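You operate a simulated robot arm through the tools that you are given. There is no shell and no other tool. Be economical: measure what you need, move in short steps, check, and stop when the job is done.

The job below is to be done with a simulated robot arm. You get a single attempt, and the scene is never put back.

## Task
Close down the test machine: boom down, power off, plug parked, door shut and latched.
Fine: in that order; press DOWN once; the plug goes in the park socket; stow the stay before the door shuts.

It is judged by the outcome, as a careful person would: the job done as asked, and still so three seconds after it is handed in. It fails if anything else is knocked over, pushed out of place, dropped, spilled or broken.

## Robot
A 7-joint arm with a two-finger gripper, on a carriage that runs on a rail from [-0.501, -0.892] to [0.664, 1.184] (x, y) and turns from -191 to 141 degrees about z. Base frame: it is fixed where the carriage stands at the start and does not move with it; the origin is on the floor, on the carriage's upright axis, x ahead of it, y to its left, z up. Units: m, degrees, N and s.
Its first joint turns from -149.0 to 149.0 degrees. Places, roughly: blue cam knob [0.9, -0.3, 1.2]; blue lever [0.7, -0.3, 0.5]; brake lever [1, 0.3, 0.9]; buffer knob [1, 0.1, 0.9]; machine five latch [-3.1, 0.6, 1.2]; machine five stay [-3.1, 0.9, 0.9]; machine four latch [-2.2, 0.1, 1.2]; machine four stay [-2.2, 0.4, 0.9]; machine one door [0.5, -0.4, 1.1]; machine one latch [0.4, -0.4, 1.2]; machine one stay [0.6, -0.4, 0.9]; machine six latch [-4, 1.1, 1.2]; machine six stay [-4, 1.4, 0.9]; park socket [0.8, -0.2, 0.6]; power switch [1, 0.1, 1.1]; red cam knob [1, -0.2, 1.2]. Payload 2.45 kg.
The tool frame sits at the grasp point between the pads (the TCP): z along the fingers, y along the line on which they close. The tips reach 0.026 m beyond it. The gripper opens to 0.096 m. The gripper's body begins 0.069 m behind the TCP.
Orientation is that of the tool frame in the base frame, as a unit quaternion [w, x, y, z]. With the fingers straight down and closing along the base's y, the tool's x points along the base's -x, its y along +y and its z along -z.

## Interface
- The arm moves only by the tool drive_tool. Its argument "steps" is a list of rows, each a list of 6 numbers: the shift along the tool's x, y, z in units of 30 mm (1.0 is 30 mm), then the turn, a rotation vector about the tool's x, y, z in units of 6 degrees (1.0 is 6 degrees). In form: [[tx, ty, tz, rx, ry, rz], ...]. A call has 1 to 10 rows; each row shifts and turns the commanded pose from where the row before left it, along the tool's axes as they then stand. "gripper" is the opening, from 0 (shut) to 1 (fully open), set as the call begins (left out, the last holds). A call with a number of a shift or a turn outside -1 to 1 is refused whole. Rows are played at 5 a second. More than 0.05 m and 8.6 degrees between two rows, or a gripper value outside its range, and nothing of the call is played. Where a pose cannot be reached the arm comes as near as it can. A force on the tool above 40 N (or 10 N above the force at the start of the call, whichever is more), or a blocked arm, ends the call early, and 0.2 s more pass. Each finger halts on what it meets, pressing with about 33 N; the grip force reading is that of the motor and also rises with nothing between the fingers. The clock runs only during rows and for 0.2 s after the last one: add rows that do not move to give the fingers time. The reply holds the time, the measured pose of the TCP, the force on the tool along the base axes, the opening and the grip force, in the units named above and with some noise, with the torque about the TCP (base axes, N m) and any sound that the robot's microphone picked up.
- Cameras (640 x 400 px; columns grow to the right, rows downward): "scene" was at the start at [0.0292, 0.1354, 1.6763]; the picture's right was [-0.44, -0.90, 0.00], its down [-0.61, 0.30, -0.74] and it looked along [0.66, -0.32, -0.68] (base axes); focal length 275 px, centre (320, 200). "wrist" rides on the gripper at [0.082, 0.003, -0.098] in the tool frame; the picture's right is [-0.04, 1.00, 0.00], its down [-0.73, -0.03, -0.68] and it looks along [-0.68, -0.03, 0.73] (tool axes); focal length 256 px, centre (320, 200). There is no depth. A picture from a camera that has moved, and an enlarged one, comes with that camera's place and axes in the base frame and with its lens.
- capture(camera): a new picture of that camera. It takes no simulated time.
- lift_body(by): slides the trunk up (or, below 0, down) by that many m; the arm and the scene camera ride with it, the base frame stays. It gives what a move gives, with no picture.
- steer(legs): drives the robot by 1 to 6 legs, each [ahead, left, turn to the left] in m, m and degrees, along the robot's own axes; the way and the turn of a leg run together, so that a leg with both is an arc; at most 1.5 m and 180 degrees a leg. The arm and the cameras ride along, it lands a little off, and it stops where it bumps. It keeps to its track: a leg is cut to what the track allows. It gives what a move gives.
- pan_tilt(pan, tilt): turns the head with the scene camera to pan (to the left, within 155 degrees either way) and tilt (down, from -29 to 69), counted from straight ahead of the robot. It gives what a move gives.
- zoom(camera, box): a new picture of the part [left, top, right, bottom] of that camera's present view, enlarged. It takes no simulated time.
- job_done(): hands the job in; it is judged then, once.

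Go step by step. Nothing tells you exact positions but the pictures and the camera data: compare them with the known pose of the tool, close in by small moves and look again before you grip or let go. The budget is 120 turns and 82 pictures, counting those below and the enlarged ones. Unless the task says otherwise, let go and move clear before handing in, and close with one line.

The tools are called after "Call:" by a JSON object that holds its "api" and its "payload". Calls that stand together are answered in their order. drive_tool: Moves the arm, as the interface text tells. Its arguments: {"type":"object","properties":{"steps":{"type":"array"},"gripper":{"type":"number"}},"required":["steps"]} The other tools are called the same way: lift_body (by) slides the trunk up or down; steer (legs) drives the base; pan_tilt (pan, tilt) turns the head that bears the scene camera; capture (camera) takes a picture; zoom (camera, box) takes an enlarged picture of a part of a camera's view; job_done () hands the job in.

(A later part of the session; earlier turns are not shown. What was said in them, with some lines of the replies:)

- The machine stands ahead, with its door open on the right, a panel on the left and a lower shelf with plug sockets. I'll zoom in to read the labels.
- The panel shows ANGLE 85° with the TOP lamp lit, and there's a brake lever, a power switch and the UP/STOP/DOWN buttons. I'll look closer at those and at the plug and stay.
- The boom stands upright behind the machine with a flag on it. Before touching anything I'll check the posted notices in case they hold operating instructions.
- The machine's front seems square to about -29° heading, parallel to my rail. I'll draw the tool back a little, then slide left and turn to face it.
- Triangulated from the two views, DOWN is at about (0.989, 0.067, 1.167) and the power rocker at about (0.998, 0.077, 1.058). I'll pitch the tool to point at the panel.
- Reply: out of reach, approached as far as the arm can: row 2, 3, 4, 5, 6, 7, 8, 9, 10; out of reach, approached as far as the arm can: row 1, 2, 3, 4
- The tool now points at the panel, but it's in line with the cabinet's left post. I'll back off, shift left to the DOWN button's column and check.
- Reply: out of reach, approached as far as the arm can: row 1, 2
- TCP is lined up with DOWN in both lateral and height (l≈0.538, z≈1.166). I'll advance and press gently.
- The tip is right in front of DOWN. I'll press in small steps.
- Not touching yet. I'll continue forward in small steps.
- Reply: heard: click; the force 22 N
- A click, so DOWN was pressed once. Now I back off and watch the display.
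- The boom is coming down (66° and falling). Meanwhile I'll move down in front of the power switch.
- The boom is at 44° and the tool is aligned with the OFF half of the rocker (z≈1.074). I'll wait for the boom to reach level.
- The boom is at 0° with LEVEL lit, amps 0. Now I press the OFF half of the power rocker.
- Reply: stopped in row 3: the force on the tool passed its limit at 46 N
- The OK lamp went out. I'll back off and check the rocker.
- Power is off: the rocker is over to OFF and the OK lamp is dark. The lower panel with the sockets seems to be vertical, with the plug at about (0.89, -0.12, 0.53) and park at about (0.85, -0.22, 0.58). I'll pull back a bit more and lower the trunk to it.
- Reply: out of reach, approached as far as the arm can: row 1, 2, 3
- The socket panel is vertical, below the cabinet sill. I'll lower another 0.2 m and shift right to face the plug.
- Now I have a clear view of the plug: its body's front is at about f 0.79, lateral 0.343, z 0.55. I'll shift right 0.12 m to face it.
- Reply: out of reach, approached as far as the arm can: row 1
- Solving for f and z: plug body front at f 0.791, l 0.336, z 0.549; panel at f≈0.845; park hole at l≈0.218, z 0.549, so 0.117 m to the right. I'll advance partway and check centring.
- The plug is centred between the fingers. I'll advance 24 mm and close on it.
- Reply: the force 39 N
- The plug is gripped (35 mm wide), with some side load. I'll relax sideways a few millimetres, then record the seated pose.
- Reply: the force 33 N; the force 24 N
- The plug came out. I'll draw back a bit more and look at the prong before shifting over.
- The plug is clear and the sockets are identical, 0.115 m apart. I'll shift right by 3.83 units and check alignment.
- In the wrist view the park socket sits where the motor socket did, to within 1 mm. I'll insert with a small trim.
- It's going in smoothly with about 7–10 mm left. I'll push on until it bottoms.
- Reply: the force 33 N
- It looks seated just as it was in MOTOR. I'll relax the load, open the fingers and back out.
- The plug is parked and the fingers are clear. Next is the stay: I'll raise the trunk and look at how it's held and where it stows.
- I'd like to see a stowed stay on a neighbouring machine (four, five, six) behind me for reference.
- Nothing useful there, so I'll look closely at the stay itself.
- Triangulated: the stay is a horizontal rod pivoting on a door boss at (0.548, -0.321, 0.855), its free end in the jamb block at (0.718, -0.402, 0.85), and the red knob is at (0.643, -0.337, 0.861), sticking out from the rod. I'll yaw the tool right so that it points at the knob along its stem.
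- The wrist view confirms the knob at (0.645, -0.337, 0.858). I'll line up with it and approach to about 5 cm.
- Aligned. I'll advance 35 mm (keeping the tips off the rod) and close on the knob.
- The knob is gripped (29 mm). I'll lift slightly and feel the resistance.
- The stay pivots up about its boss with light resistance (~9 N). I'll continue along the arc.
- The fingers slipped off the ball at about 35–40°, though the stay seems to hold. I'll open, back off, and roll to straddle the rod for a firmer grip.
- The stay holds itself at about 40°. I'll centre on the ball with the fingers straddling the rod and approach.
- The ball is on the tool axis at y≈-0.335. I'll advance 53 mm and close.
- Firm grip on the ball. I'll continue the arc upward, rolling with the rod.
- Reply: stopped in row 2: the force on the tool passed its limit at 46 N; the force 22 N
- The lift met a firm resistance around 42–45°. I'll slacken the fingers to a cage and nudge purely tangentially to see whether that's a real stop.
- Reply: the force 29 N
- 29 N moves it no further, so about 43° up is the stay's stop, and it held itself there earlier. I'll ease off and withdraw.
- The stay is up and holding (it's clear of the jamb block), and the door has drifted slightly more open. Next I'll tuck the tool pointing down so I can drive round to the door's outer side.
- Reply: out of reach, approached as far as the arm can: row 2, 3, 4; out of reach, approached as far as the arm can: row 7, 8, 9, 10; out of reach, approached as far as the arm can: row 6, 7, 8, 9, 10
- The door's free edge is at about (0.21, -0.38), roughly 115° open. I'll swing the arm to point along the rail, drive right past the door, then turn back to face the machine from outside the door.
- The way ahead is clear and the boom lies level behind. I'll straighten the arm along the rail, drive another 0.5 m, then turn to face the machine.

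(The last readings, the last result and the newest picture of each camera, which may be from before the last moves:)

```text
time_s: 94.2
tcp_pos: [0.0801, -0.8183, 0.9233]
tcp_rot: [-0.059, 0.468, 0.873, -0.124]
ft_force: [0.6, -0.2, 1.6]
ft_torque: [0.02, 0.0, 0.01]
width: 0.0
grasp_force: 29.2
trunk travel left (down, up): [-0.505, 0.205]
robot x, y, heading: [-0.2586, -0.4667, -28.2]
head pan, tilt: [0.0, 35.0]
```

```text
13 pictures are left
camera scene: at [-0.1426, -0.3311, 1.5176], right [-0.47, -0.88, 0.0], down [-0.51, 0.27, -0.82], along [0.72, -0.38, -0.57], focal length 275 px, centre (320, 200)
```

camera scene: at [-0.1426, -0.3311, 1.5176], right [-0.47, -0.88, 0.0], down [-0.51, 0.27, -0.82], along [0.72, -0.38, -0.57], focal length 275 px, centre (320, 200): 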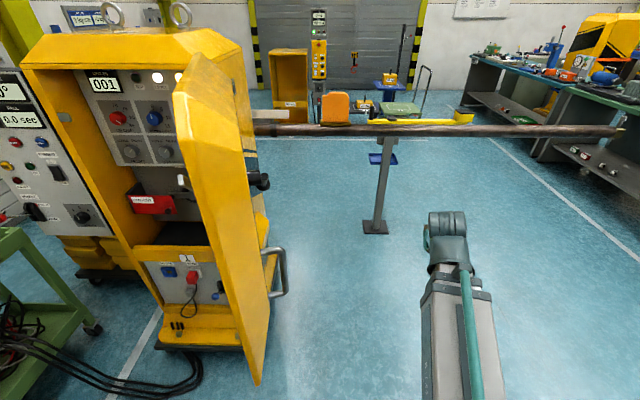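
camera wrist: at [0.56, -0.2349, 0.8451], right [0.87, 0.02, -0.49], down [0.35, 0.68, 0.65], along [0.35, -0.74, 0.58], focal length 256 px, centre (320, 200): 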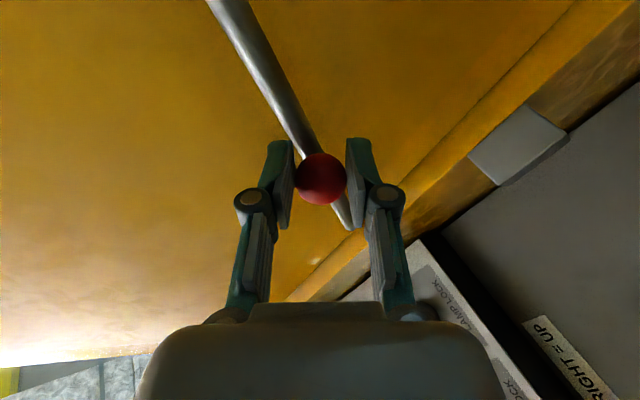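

Now I'm outside the door with a clear view: the black latch knob and U-handle are on its outer face. I'll level the tool and move in close to the door's outer face near its free edge.

Call:
{"api": "steer", "payload": {"legs": [[0, 0.28, 0]]}}

Call:
{"api": "drive_tool", "payload": {"steps": [[0, 0, 0, -0.88, 0, 0], [0, 0, 0, -0.88, 0, 0], [0, 0, 0, -0.88, 0, 0], [0, 0, 0, 0, 0, 0]]}}

Call:
{"api": "capture", "payload": {"camera": "scene"}}

```text
time_s: 96.1
tcp_pos: [0.2141, -0.5789, 0.9231]
tcp_rot: [-0.06, 0.467, 0.873, -0.124]
ft_force: [-0.3, 0.0, -0.5]
ft_torque: [0.02, 0.0, 0.0]
width: 0.0
grasp_force: 28.8
trunk travel left (down, up): [-0.505, 0.205]
robot x, y, heading: [-0.1277, -0.2215, -28.2]
head pan, tilt: [0.0, 35.0]
```

```text
time_s: 97.1
tcp_pos: [0.2134, -0.5802, 0.9224]
tcp_rot: [-0.059, 0.468, 0.873, -0.124]
ft_force: [-0.4, 1.2, 0.1]
ft_torque: [0.01, -0.02, 0.0]
width: 0.0
grasp_force: 28.9
out of reach, approached as far as the arm can: row 1, 2, 3
trunk travel left (down, up): [-0.505, 0.205]
robot x, y, heading: [-0.1231, -0.226, -28.1]
head pan, tilt: [0.0, 35.0]
```

```text
12 pictures are left
camera scene: at [-0.008, -0.0916, 1.5176], right [-0.47, -0.88, 0.0], down [-0.51, 0.27, -0.82], along [0.72, -0.39, -0.57], focal length 275 px, centre (320, 200)
```

scene: 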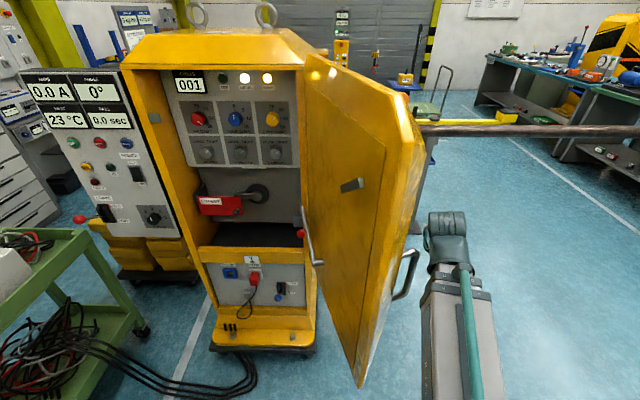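

I'll push the door's outer face near its edge toward the left with the closed fingers.

Call:
{"api": "drive_tool", "payload": {"steps": [[0.45, 0.89, 0, 0, 0, 0], [0.45, 0.89, 0, 0, 0, 0], [0.45, 0.89, 0, 0, 0, 0], [0.45, 0.89, 0, 0, 0, 0], [0.45, 0.89, 0, 0, 0, 0], [0.45, 0.89, 0, 0, 0, 0]]}}

Call:
{"api": "capture", "payload": {"camera": "scene"}}

```text
time_s: 98.5
tcp_pos: [0.3029, -0.4417, 0.8911]
tcp_rot: [-0.059, 0.466, 0.871, -0.142]
ft_force: [0.0, -0.5, -0.7]
ft_torque: [0.0, 0.06, -0.01]
width: 0.0
grasp_force: 28.4
out of reach, approached as far as the arm can: row 2, 3, 4, 5, 6
trunk travel left (down, up): [-0.505, 0.205]
robot x, y, heading: [-0.1248, -0.2213, -28.1]
head pan, tilt: [0.0, 35.0]
```

```text
11 pictures are left
camera scene: at [-0.0063, -0.0916, 1.5173], right [-0.47, -0.88, 0.0], down [-0.51, 0.27, -0.82], along [0.72, -0.39, -0.57], focal length 275 px, centre (320, 200)
```

scene: 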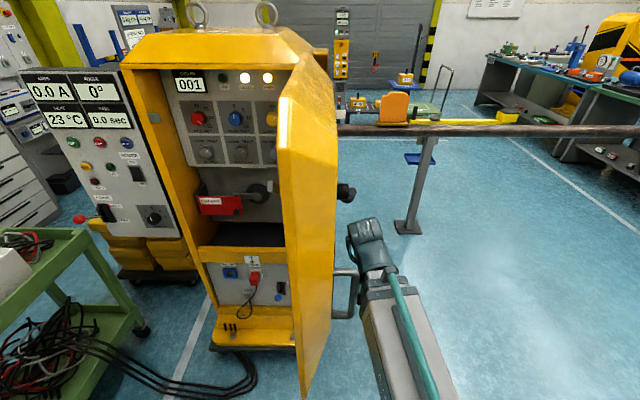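

The door is swinging closed under the push. I'll continue by sliding the carriage left with the arm held as it is.

Call:
{"api": "steer", "payload": {"legs": [[0, 0.2, 0]]}}

Call:
{"api": "capture", "payload": {"camera": "scene"}}

```text
time_s: 100.1
tcp_pos: [0.3958, -0.2733, 0.892]
tcp_rot: [-0.059, 0.47, 0.869, -0.143]
ft_force: [-0.1, 0.4, 0.3]
ft_torque: [0.02, 0.02, 0.0]
width: 0.0
grasp_force: 28.4
trunk travel left (down, up): [-0.505, 0.205]
robot x, y, heading: [-0.0299, -0.053, -28.7]
head pan, tilt: [0.0, 35.0]
```

```text
10 pictures are left
camera scene: at [0.0906, 0.0807, 1.5176], right [-0.48, -0.88, 0.0], down [-0.5, 0.27, -0.82], along [0.72, -0.39, -0.57], focal length 275 px, centre (320, 200)
```

scene: 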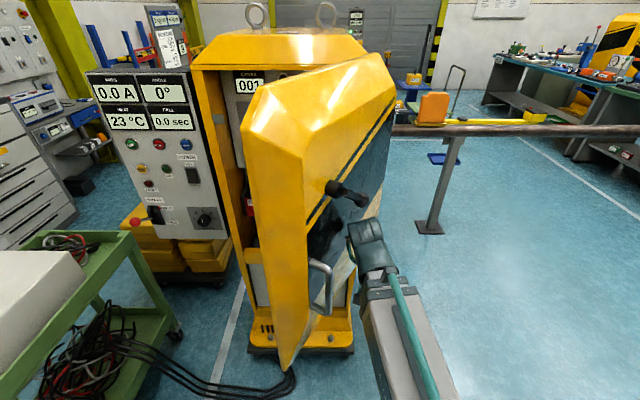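

The door is now about 65° open and moving well. I'll continue left another 0.2 m, then push straight in.

Call:
{"api": "steer", "payload": {"legs": [[0, 0.2, 0]]}}

Call:
{"api": "capture", "payload": {"camera": "scene"}}

```text
time_s: 101.7
tcp_pos: [0.4931, -0.1025, 0.8907]
tcp_rot: [-0.059, 0.473, 0.868, -0.141]
ft_force: [1.4, -0.2, 0.6]
ft_torque: [0.02, 0.01, 0.03]
width: 0.0
grasp_force: 28.7
trunk travel left (down, up): [-0.505, 0.205]
robot x, y, heading: [0.0723, 0.1272, -28.8]
head pan, tilt: [0.0, 35.0]
```

```text
9 pictures are left
camera scene: at [0.1894, 0.2539, 1.5176], right [-0.49, -0.87, 0.0], down [-0.5, 0.28, -0.82], along [0.72, -0.4, -0.57], focal length 275 px, centre (320, 200)
```

scene: 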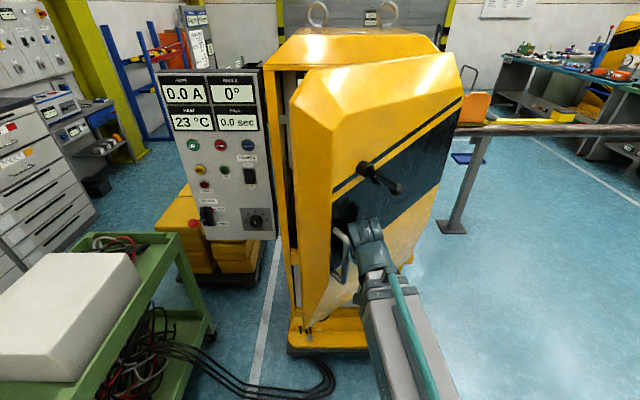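

Only about 35–40° left. I'll now push forward with the arm, between the hinge and the handle.

Call:
{"api": "drive_tool", "payload": {"steps": [[-0.89, 0.45, -0.1, 0, 0, 0], [-0.89, 0.45, -0.1, 0, 0, 0], [-0.89, 0.45, -0.1, 0, 0, 0], [-0.89, 0.45, -0.1, 0, 0, 0], [-0.89, 0.45, -0.1, 0, 0, 0], [-0.89, 0.45, -0.1, 0, 0, 0], [-0.89, 0.45, -0.1, 0, 0, 0], [-0.89, 0.45, -0.1, 0, 0, 0]]}}

Call:
{"api": "drive_tool", "payload": {"steps": [[-0.89, 0.45, -0.1, 0, 0, 0], [-0.89, 0.45, -0.1, 0, 0, 0], [-0.89, 0.45, -0.1, 0, 0, 0], [0, 0, 0, 0, 0, 0]]}}

Call:
{"api": "capture", "payload": {"camera": "scene"}}

```text
time_s: 103.5
tcp_pos: [0.674, -0.2041, 0.8912]
tcp_rot: [-0.062, 0.472, 0.868, -0.141]
ft_force: [0.9, 0.8, 1.0]
ft_torque: [0.0, 0.0, 0.02]
width: 0.0
grasp_force: 28.5
trunk travel left (down, up): [-0.505, 0.205]
robot x, y, heading: [0.0728, 0.1218, -29.1]
head pan, tilt: [0.0, 35.0]
stopped in row 8: the force on the tool passed its limit at 48 N (the readings are from after the stop); the commanded pose is now the measured one
```

```text
time_s: 104.0
tcp_pos: [0.6734, -0.2043, 0.8917]
tcp_rot: [-0.062, 0.472, 0.868, -0.141]
ft_force: [-0.3, 0.4, 0.3]
ft_torque: [0.03, -0.01, 0.03]
width: 0.0
grasp_force: 27.8
trunk travel left (down, up): [-0.505, 0.205]
robot x, y, heading: [0.0718, 0.1237, -29.0]
head pan, tilt: [0.0, 35.0]
stopped in row 2: the force on the tool passed its limit at 51 N (the readings are from after the stop); the commanded pose is now the measured one
```

```text
8 pictures are left
camera scene: at [0.1731, 0.2622, 1.5199], right [-0.48, -0.88, 0.0], down [-0.49, 0.27, -0.83], along [0.72, -0.4, -0.56], focal length 275 px, centre (320, 200)
```

scene: 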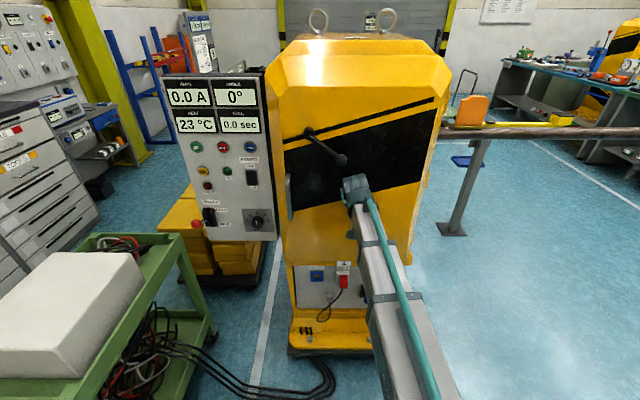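

The door looks shut. I'll zoom in on the latch lever and the door's edge.

Call:
{"api": "zoom", "payload": {"camera": "scene", "box": [260, 80, 420, 240]}}

```text
2.50 times, centred on (340, 160) of scene
camera zoom: at [0.1731, 0.2622, 1.5199], right [-0.48, -0.88, 0.0], down [-0.49, 0.27, -0.83], along [0.72, -0.4, -0.56], focal length 687 px, centre (270, 300)
```

zoom: 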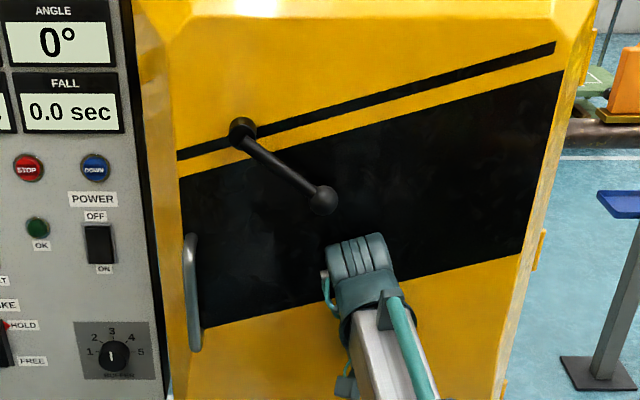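

The door is shut. The lever outside now points down-right about 31° below horizontal (pivot ≈ l 0.344, z 1.265; knob ≈ f 0.655, l 0.262, z 1.213), and the inner bar points the opposite way. Raising the lever to horizontal should throw the bar left behind the strike. I'll retract, move right, and set the tool pointing forward again.

Call:
{"api": "drive_tool", "payload": {"steps": [[0.89, -0.45, 0.1, 0, 0, 0], [0.89, -0.45, 0.1, 0, 0, 0], [0.89, -0.45, 0.1, 0, 0, 0], [0.89, -0.45, 0.1, 0, 0, 0], [0.89, -0.45, 0.1, 0, 0, 0], [0.89, -0.45, 0.1, 0, 0, 0]]}}

Call:
{"api": "steer", "payload": {"legs": [[0, -0.545, 0]]}}

Call:
{"api": "lift_body", "payload": {"by": 0.18}}

Call:
{"api": "drive_tool", "payload": {"steps": [[0, 0, 0, 0, -1, 0], [0, 0, 0, 0, -1, 0], [0, 0, 0, 0, -1, 0], [0, 0, 0, 0, -1, 0], [0, 0, 0, 0, -1, 0], [0, 0, 0, 0, -1, 0], [0, 0, 0, 0, -1, 0], [0, 0, 0, 0, -1, 0], [0, 0, 0, 0, -1, 0], [0, 0, 0, 0, -1, 0]]}}

Call:
{"api": "drive_tool", "payload": {"steps": [[0, 0, 0, 0, -1, 0], [0, 0, 0, 0, -1, 0], [0, 0, 0, 0, -1, 0], [0, 0, 0, 0, -1, 0], [0, 0, 0, 0, -1, 0], [0, 0, 0, 0, 0, 0]]}}

```text
time_s: 105.4
tcp_pos: [0.5323, -0.1203, 0.8859]
tcp_rot: [-0.073, 0.471, 0.867, -0.144]
ft_force: [0.3, -0.2, -0.5]
ft_torque: [0.01, 0.04, 0.0]
width: 0.0001
grasp_force: 28.2
trunk travel left (down, up): [-0.505, 0.205]
robot x, y, heading: [0.0686, 0.1228, -29.0]
head pan, tilt: [0.0, 35.0]
```

```text
time_s: 108.5
tcp_pos: [0.2746, -0.579, 0.8864]
tcp_rot: [-0.073, 0.473, 0.867, -0.143]
ft_force: [-0.5, 0.0, 0.3]
ft_torque: [0.0, 0.02, 0.0]
width: 0.0
grasp_force: 28.5
trunk travel left (down, up): [-0.505, 0.205]
robot x, y, heading: [-0.1873, -0.3327, -29.2]
head pan, tilt: [0.0, 35.0]
```

```text
time_s: 110.5
tcp_pos: [0.2751, -0.5792, 1.066]
tcp_rot: [-0.073, 0.473, 0.866, -0.144]
ft_force: [-0.6, 0.2, 0.0]
ft_torque: [-0.02, -0.01, 0.02]
width: 0.0
grasp_force: 28.3
trunk travel left (down, up): [-0.685, 0.025]
robot x, y, heading: [-0.186, -0.3339, -29.3]
head pan, tilt: [0.0, 35.0]
```

```text
time_s: 112.7
tcp_pos: [0.3929, -0.6028, 1.0792]
tcp_rot: [0.37, 0.339, 0.786, -0.362]
ft_force: [-0.6, 0.0, 0.1]
ft_torque: [-0.01, 0.02, -0.04]
width: 0.0
grasp_force: 29.2
out of reach, approached as far as the arm can: row 3, 4, 5, 6, 7, 8, 9, 10
trunk travel left (down, up): [-0.685, 0.025]
robot x, y, heading: [-0.1816, -0.3337, -29.1]
head pan, tilt: [0.0, 35.0]
```

```text
time_s: 114.1
tcp_pos: [0.4243, -0.6081, 1.077]
tcp_rot: [0.561, 0.233, 0.664, -0.436]
ft_force: [1.0, -0.3, 0.7]
ft_torque: [0.0, 0.0, -0.02]
width: 0.0
grasp_force: 28.3
out of reach, approached as far as the arm can: row 1, 2, 3, 4
trunk travel left (down, up): [-0.685, 0.025]
robot x, y, heading: [-0.1903, -0.3332, -28.8]
head pan, tilt: [0.0, 35.0]
```

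Call:
{"api": "drive_tool", "payload": {"steps": [[0, 0, 0, 0, 0, 1], [0, 0, 0, 0, 0, 1], [0, 0, 0, 0, 0, 1], [0, 0, 0, -1, 0, 0], [0, 0, 0, -1, 0, 0], [0, 0, 0, -1, 0, 0], [0, 0, 0, -1, 0, 0], [0, 0, 0, -0.7, 0, 0], [0, 0, 0, 0, 0, 0]]}}

Call:
{"api": "steer", "payload": {"legs": [[0, 0, 30]]}}

```text
time_s: 116.1
tcp_pos: [0.4718, -0.6211, 1.0643]
tcp_rot: [0.685, 0.173, 0.684, -0.182]
ft_force: [0.0, 0.1, 0.3]
ft_torque: [-0.01, -0.02, -0.01]
width: 0.0001
grasp_force: 28.2
out of reach, approached as far as the arm can: row 4, 5, 6, 7
trunk travel left (down, up): [-0.685, 0.025]
robot x, y, heading: [-0.1845, -0.3344, -29.5]
head pan, tilt: [0.0, 35.0]
```

```text
time_s: 117.9
tcp_pos: [0.5259, -0.2539, 1.0647]
tcp_rot: [0.708, -0.009, 0.706, 0.001]
ft_force: [0.1, -0.9, 0.2]
ft_torque: [-0.01, 0.0, -0.03]
width: 0.0002
grasp_force: 28.4
trunk travel left (down, up): [-0.685, 0.025]
robot x, y, heading: [-0.1869, -0.3336, 0.7]
head pan, tilt: [0.0, 35.0]
```

The tool is now level and pointing along +x. I'll rise to just below the knob's height and come up to it, then look.

Call:
{"api": "drive_tool", "payload": {"steps": [[-1, 0, 0, 0, 0, 0], [-1, 0, 0, 0, 0, 0], [-1, 0.5, 0, 0, 0, 0], [-0.3, 1, 0, 0, 0, 0], [0, 1, 0, 0, 0, 0], [0, 1, 0.5, 0, 0, 0], [0, 1, 0.8, 0, 0, 0], [0, 0.8, 0.8, 0, 0, 0], [0, 0, 0.8, 0, 0, 0], [0, 0, 0, 0, 0, 0]]}}

Call:
{"api": "capture", "payload": {"camera": "wrist"}}

```text
time_s: 120.1
tcp_pos: [0.6238, -0.0917, 1.1586]
tcp_rot: [0.708, -0.009, 0.706, 0.002]
ft_force: [0.9, 0.0, -1.1]
ft_torque: [0.0, -0.02, -0.01]
width: 0.0
grasp_force: 28.4
out of reach, approached as far as the arm can: row 1, 2
trunk travel left (down, up): [-0.685, 0.025]
robot x, y, heading: [-0.1863, -0.3356, 0.6]
head pan, tilt: [0.0, 35.0]
```

```text
6 pictures are left
camera wrist: at [0.5263, -0.0922, 1.0769], right [-0.02, 1.0, 0.03], down [-0.68, -0.03, 0.73], along [0.73, -0.01, 0.68], focal length 256 px, centre (320, 200)
```

wrist: 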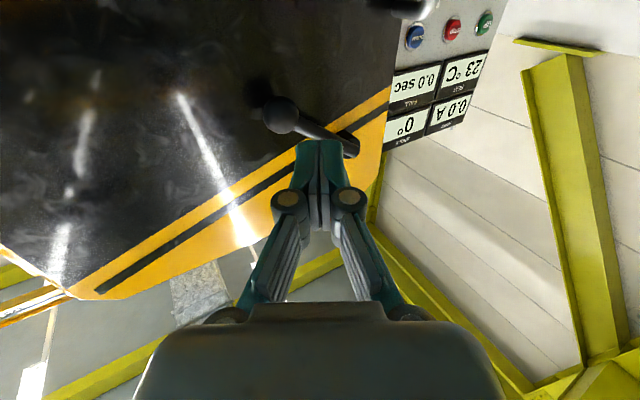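

Combining both views, the knob is at (0.755, -0.130, 1.181) and the hub at (0.813, -0.059, 1.252), so the lever is about 38° below horizontal. I'll put the fist under the knob.

Call:
{"api": "drive_tool", "payload": {"steps": [[0.6, -0.6, 0, 0, 0, 0], [0.1, -0.67, 0, 0, 0, 0], [0, 0, 1, 0, 0, 0], [0, 0, 1, 0, 0, 0], [0, 0, 1, 0, 0, 0], [0, 0, 0.8, 0, 0, 0], [0, 0, 0, 0, 0, 0]]}}

Call:
{"api": "capture", "payload": {"camera": "wrist"}}

```text
time_s: 121.7
tcp_pos: [0.7353, -0.1255, 1.1397]
tcp_rot: [0.709, -0.009, 0.706, 0.001]
ft_force: [0.2, -1.2, -0.2]
ft_torque: [0.03, 0.02, -0.02]
width: 0.0001
grasp_force: 28.3
trunk travel left (down, up): [-0.685, 0.025]
robot x, y, heading: [-0.183, -0.3316, 0.9]
head pan, tilt: [0.0, 35.0]
```

```text
5 pictures are left
camera wrist: at [0.6373, -0.1262, 1.0583], right [-0.02, 1.0, 0.03], down [-0.68, -0.03, 0.73], along [0.73, -0.01, 0.68], focal length 256 px, centre (320, 200)
```

wrist: 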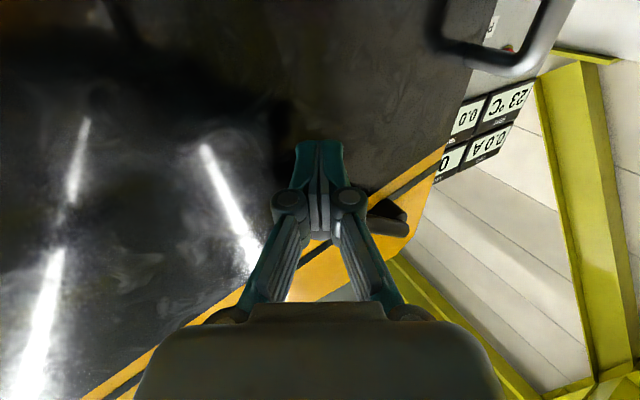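

The knob is hidden directly above the fist, as intended. I'll lift in small steps, following the arc.

Call:
{"api": "drive_tool", "payload": {"steps": [[-0.4, 0, 0, 0, 0, 0], [-0.4, -0.08, -0.04, 0, 0, 0], [-0.4, -0.1, -0.06, 0, 0, 0], [-0.4, -0.12, -0.08, 0, 0, 0], [-0.4, -0.12, -0.08, 0, 0, 0], [-0.4, -0.1, -0.06, 0, 0, 0]]}}

Call:
{"api": "zoom", "payload": {"camera": "scene", "box": [0, 0, 320, 240]}}

```text
time_s: 123.1
tcp_pos: [0.7262, -0.1414, 1.2101]
tcp_rot: [0.709, -0.009, 0.706, 0.0]
ft_force: [0.1, -0.3, 0.6]
ft_torque: [0.02, -0.01, -0.04]
width: 0.0002
grasp_force: 28.6
trunk travel left (down, up): [-0.685, 0.025]
robot x, y, heading: [-0.1884, -0.3317, 0.4]
head pan, tilt: [0.0, 35.0]
```

```text
1.67 times, centred on (160, 120) of scene
camera zoom: at [-0.1467, -0.161, 1.6976], right [0.01, -1.0, 0.0], down [-0.57, -0.01, -0.82], along [0.82, 0.01, -0.57], focal length 458 px, centre (587, 333)
```

zoom: 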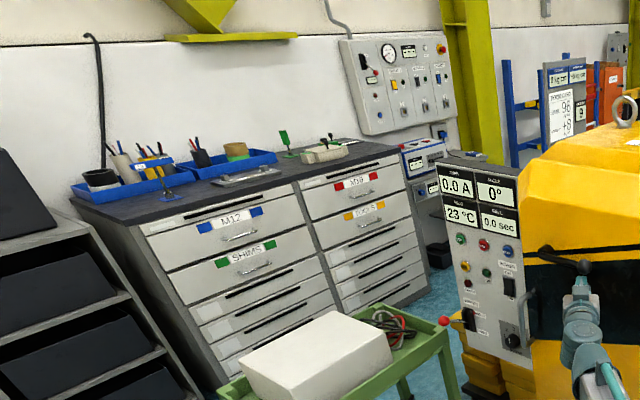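

The knob is now level with the hub, at about z 1.25. I'll nudge slightly further to feel for a stop.

Call:
{"api": "drive_tool", "payload": {"steps": [[-0.15, 0, 0, 0, 0, 0], [-0.15, 0, 0, 0, 0, 0], [-0.15, 0, 0, 0, 0, 0], [0, 0, 0, 0, 0, 0]]}}

```text
time_s: 124.1
tcp_pos: [0.727, -0.1431, 1.2218]
tcp_rot: [0.708, -0.008, 0.707, 0.001]
ft_force: [-6.6, -0.3, -19.3]
ft_torque: [0.04, 0.23, 0.0]
width: 0.0
grasp_force: 28.7
trunk travel left (down, up): [-0.685, 0.025]
robot x, y, heading: [-0.1858, -0.3339, 0.7]
head pan, tilt: [0.0, 35.0]
```

Call:
{"api": "drive_tool", "payload": {"steps": [[-0.15, 0, 0, 0, 0, 0], [-0.1, 0, 0, 0, 0, 0], [0, 0, 0, 0, 0, 0]]}}

Call:
{"api": "zoom", "payload": {"camera": "scene", "box": [220, 80, 400, 220]}}

```text
time_s: 124.5
tcp_pos: [0.726, -0.1441, 1.2225]
tcp_rot: [0.706, -0.008, 0.708, 0.002]
ft_force: [1.2, 1.2, -15.9]
ft_torque: [0.01, 0.26, 0.1]
width: 0.0
grasp_force: 28.5
trunk travel left (down, up): [-0.685, 0.025]
robot x, y, heading: [-0.1905, -0.3323, 0.8]
head pan, tilt: [0.0, 35.0]
stopped in row 1: the force on the tool passed its limit at 45 N (the readings are from after the stop); the commanded pose is now the measured one
```

```text
2.86 times, centred on (310, 150) of scene
camera zoom: at [-0.1444, -0.1605, 1.6976], right [0.01, -1.0, 0.0], down [-0.57, -0.01, -0.82], along [0.82, 0.01, -0.57], focal length 785 px, centre (349, 343)
```

zoom: 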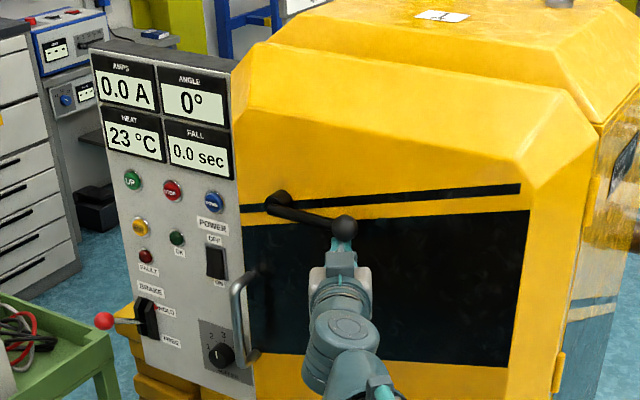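

That's a hard stop with the lever horizontal, bar thrown. I'll drop clear, back away and verify everything stays.

Call:
{"api": "drive_tool", "payload": {"steps": [[0.5, 0, 0, 0, 0, 0], [0.7, 0, 0, 0, 0, 0], [0, 0, -1, 0, 0, 0], [0, 0, -1, 0, 0, 0], [0, 0, -1, 0, 0, 0], [0, -0.5, -1, 0, 0, 0], [0, -1, -1, 0, 0, 0], [0, -1, 0, 0, 0, 0], [0, 0, 0, 0, 0, 0]]}}

Call:
{"api": "steer", "payload": {"legs": [[0, 0, -30]]}}

Call:
{"api": "pan_tilt", "payload": {"pan": 25, "tilt": 38}}

Call:
{"api": "capture", "payload": {"camera": "scene"}}

```text
time_s: 126.5
tcp_pos: [0.578, -0.2208, 1.1868]
tcp_rot: [0.707, -0.009, 0.707, 0.003]
ft_force: [-0.9, 0.4, 0.6]
ft_torque: [0.0, 0.02, 0.0]
width: 0.0002
grasp_force: 28.8
trunk travel left (down, up): [-0.685, 0.025]
robot x, y, heading: [-0.1845, -0.3322, 0.7]
head pan, tilt: [0.0, 35.0]
```

```text
time_s: 128.4
tcp_pos: [0.5347, -0.6114, 1.1885]
tcp_rot: [0.684, 0.172, 0.686, -0.179]
ft_force: [-0.7, -0.3, 0.9]
ft_torque: [0.04, 0.0, -0.02]
width: 0.0
grasp_force: 28.2
trunk travel left (down, up): [-0.685, 0.025]
robot x, y, heading: [-0.189, -0.336, -28.8]
head pan, tilt: [0.0, 35.0]
```

```text
time_s: 129.3
tcp_pos: [0.5352, -0.6124, 1.1879]
tcp_rot: [0.684, 0.172, 0.686, -0.179]
ft_force: [0.7, 0.2, 0.3]
ft_torque: [0.01, 0.01, 0.01]
width: 0.0
grasp_force: 28.2
trunk travel left (down, up): [-0.685, 0.025]
robot x, y, heading: [-0.1857, -0.3314, -28.6]
head pan, tilt: [25.0, 38.0]
```

```text
2 pictures are left
camera scene: at [-0.0592, -0.1667, 1.693], right [-0.07, -1.0, 0.0], down [-0.61, 0.04, -0.79], along [0.79, -0.05, -0.62], focal length 275 px, centre (320, 200)
```

scene: 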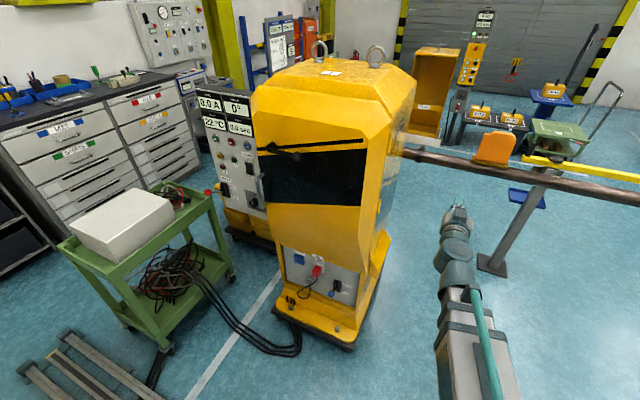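

Call:
{"api": "zoom", "payload": {"camera": "scene", "box": [190, 80, 410, 240]}}

```text
2.50 times, centred on (300, 160) of scene
camera zoom: at [-0.0592, -0.1667, 1.693], right [-0.07, -1.0, 0.0], down [-0.61, 0.04, -0.79], along [0.79, -0.05, -0.62], focal length 687 px, centre (370, 300)
```

zoom: 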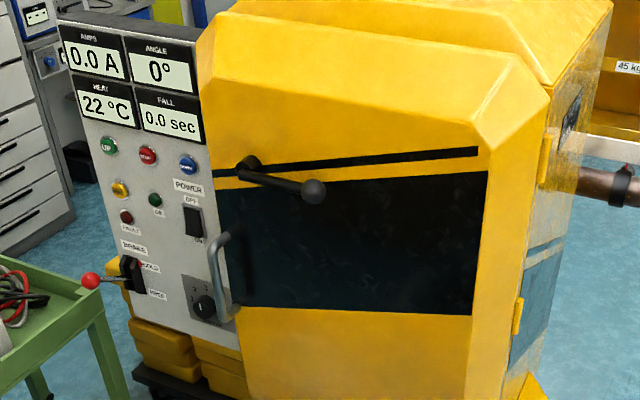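

The display reads 0° with the OK lamp dark, the plug is in PARK, and the door is shut with the lever still horizontal. The arm is clear, so I'm handing in.

Call:
{"api": "job_done", "payload": {}}

```text
The job is handed in.
```

The test machine is closed down: boom level at 0° after one press of DOWN, power off, plug in the park socket, stay raised to its upper stop, and door shut with the latch lever turned to its stop. I couldn't see inside the closed door and didn't tug it, so the stay and the latch engagement rest on what I saw before closing and on the stops I felt.
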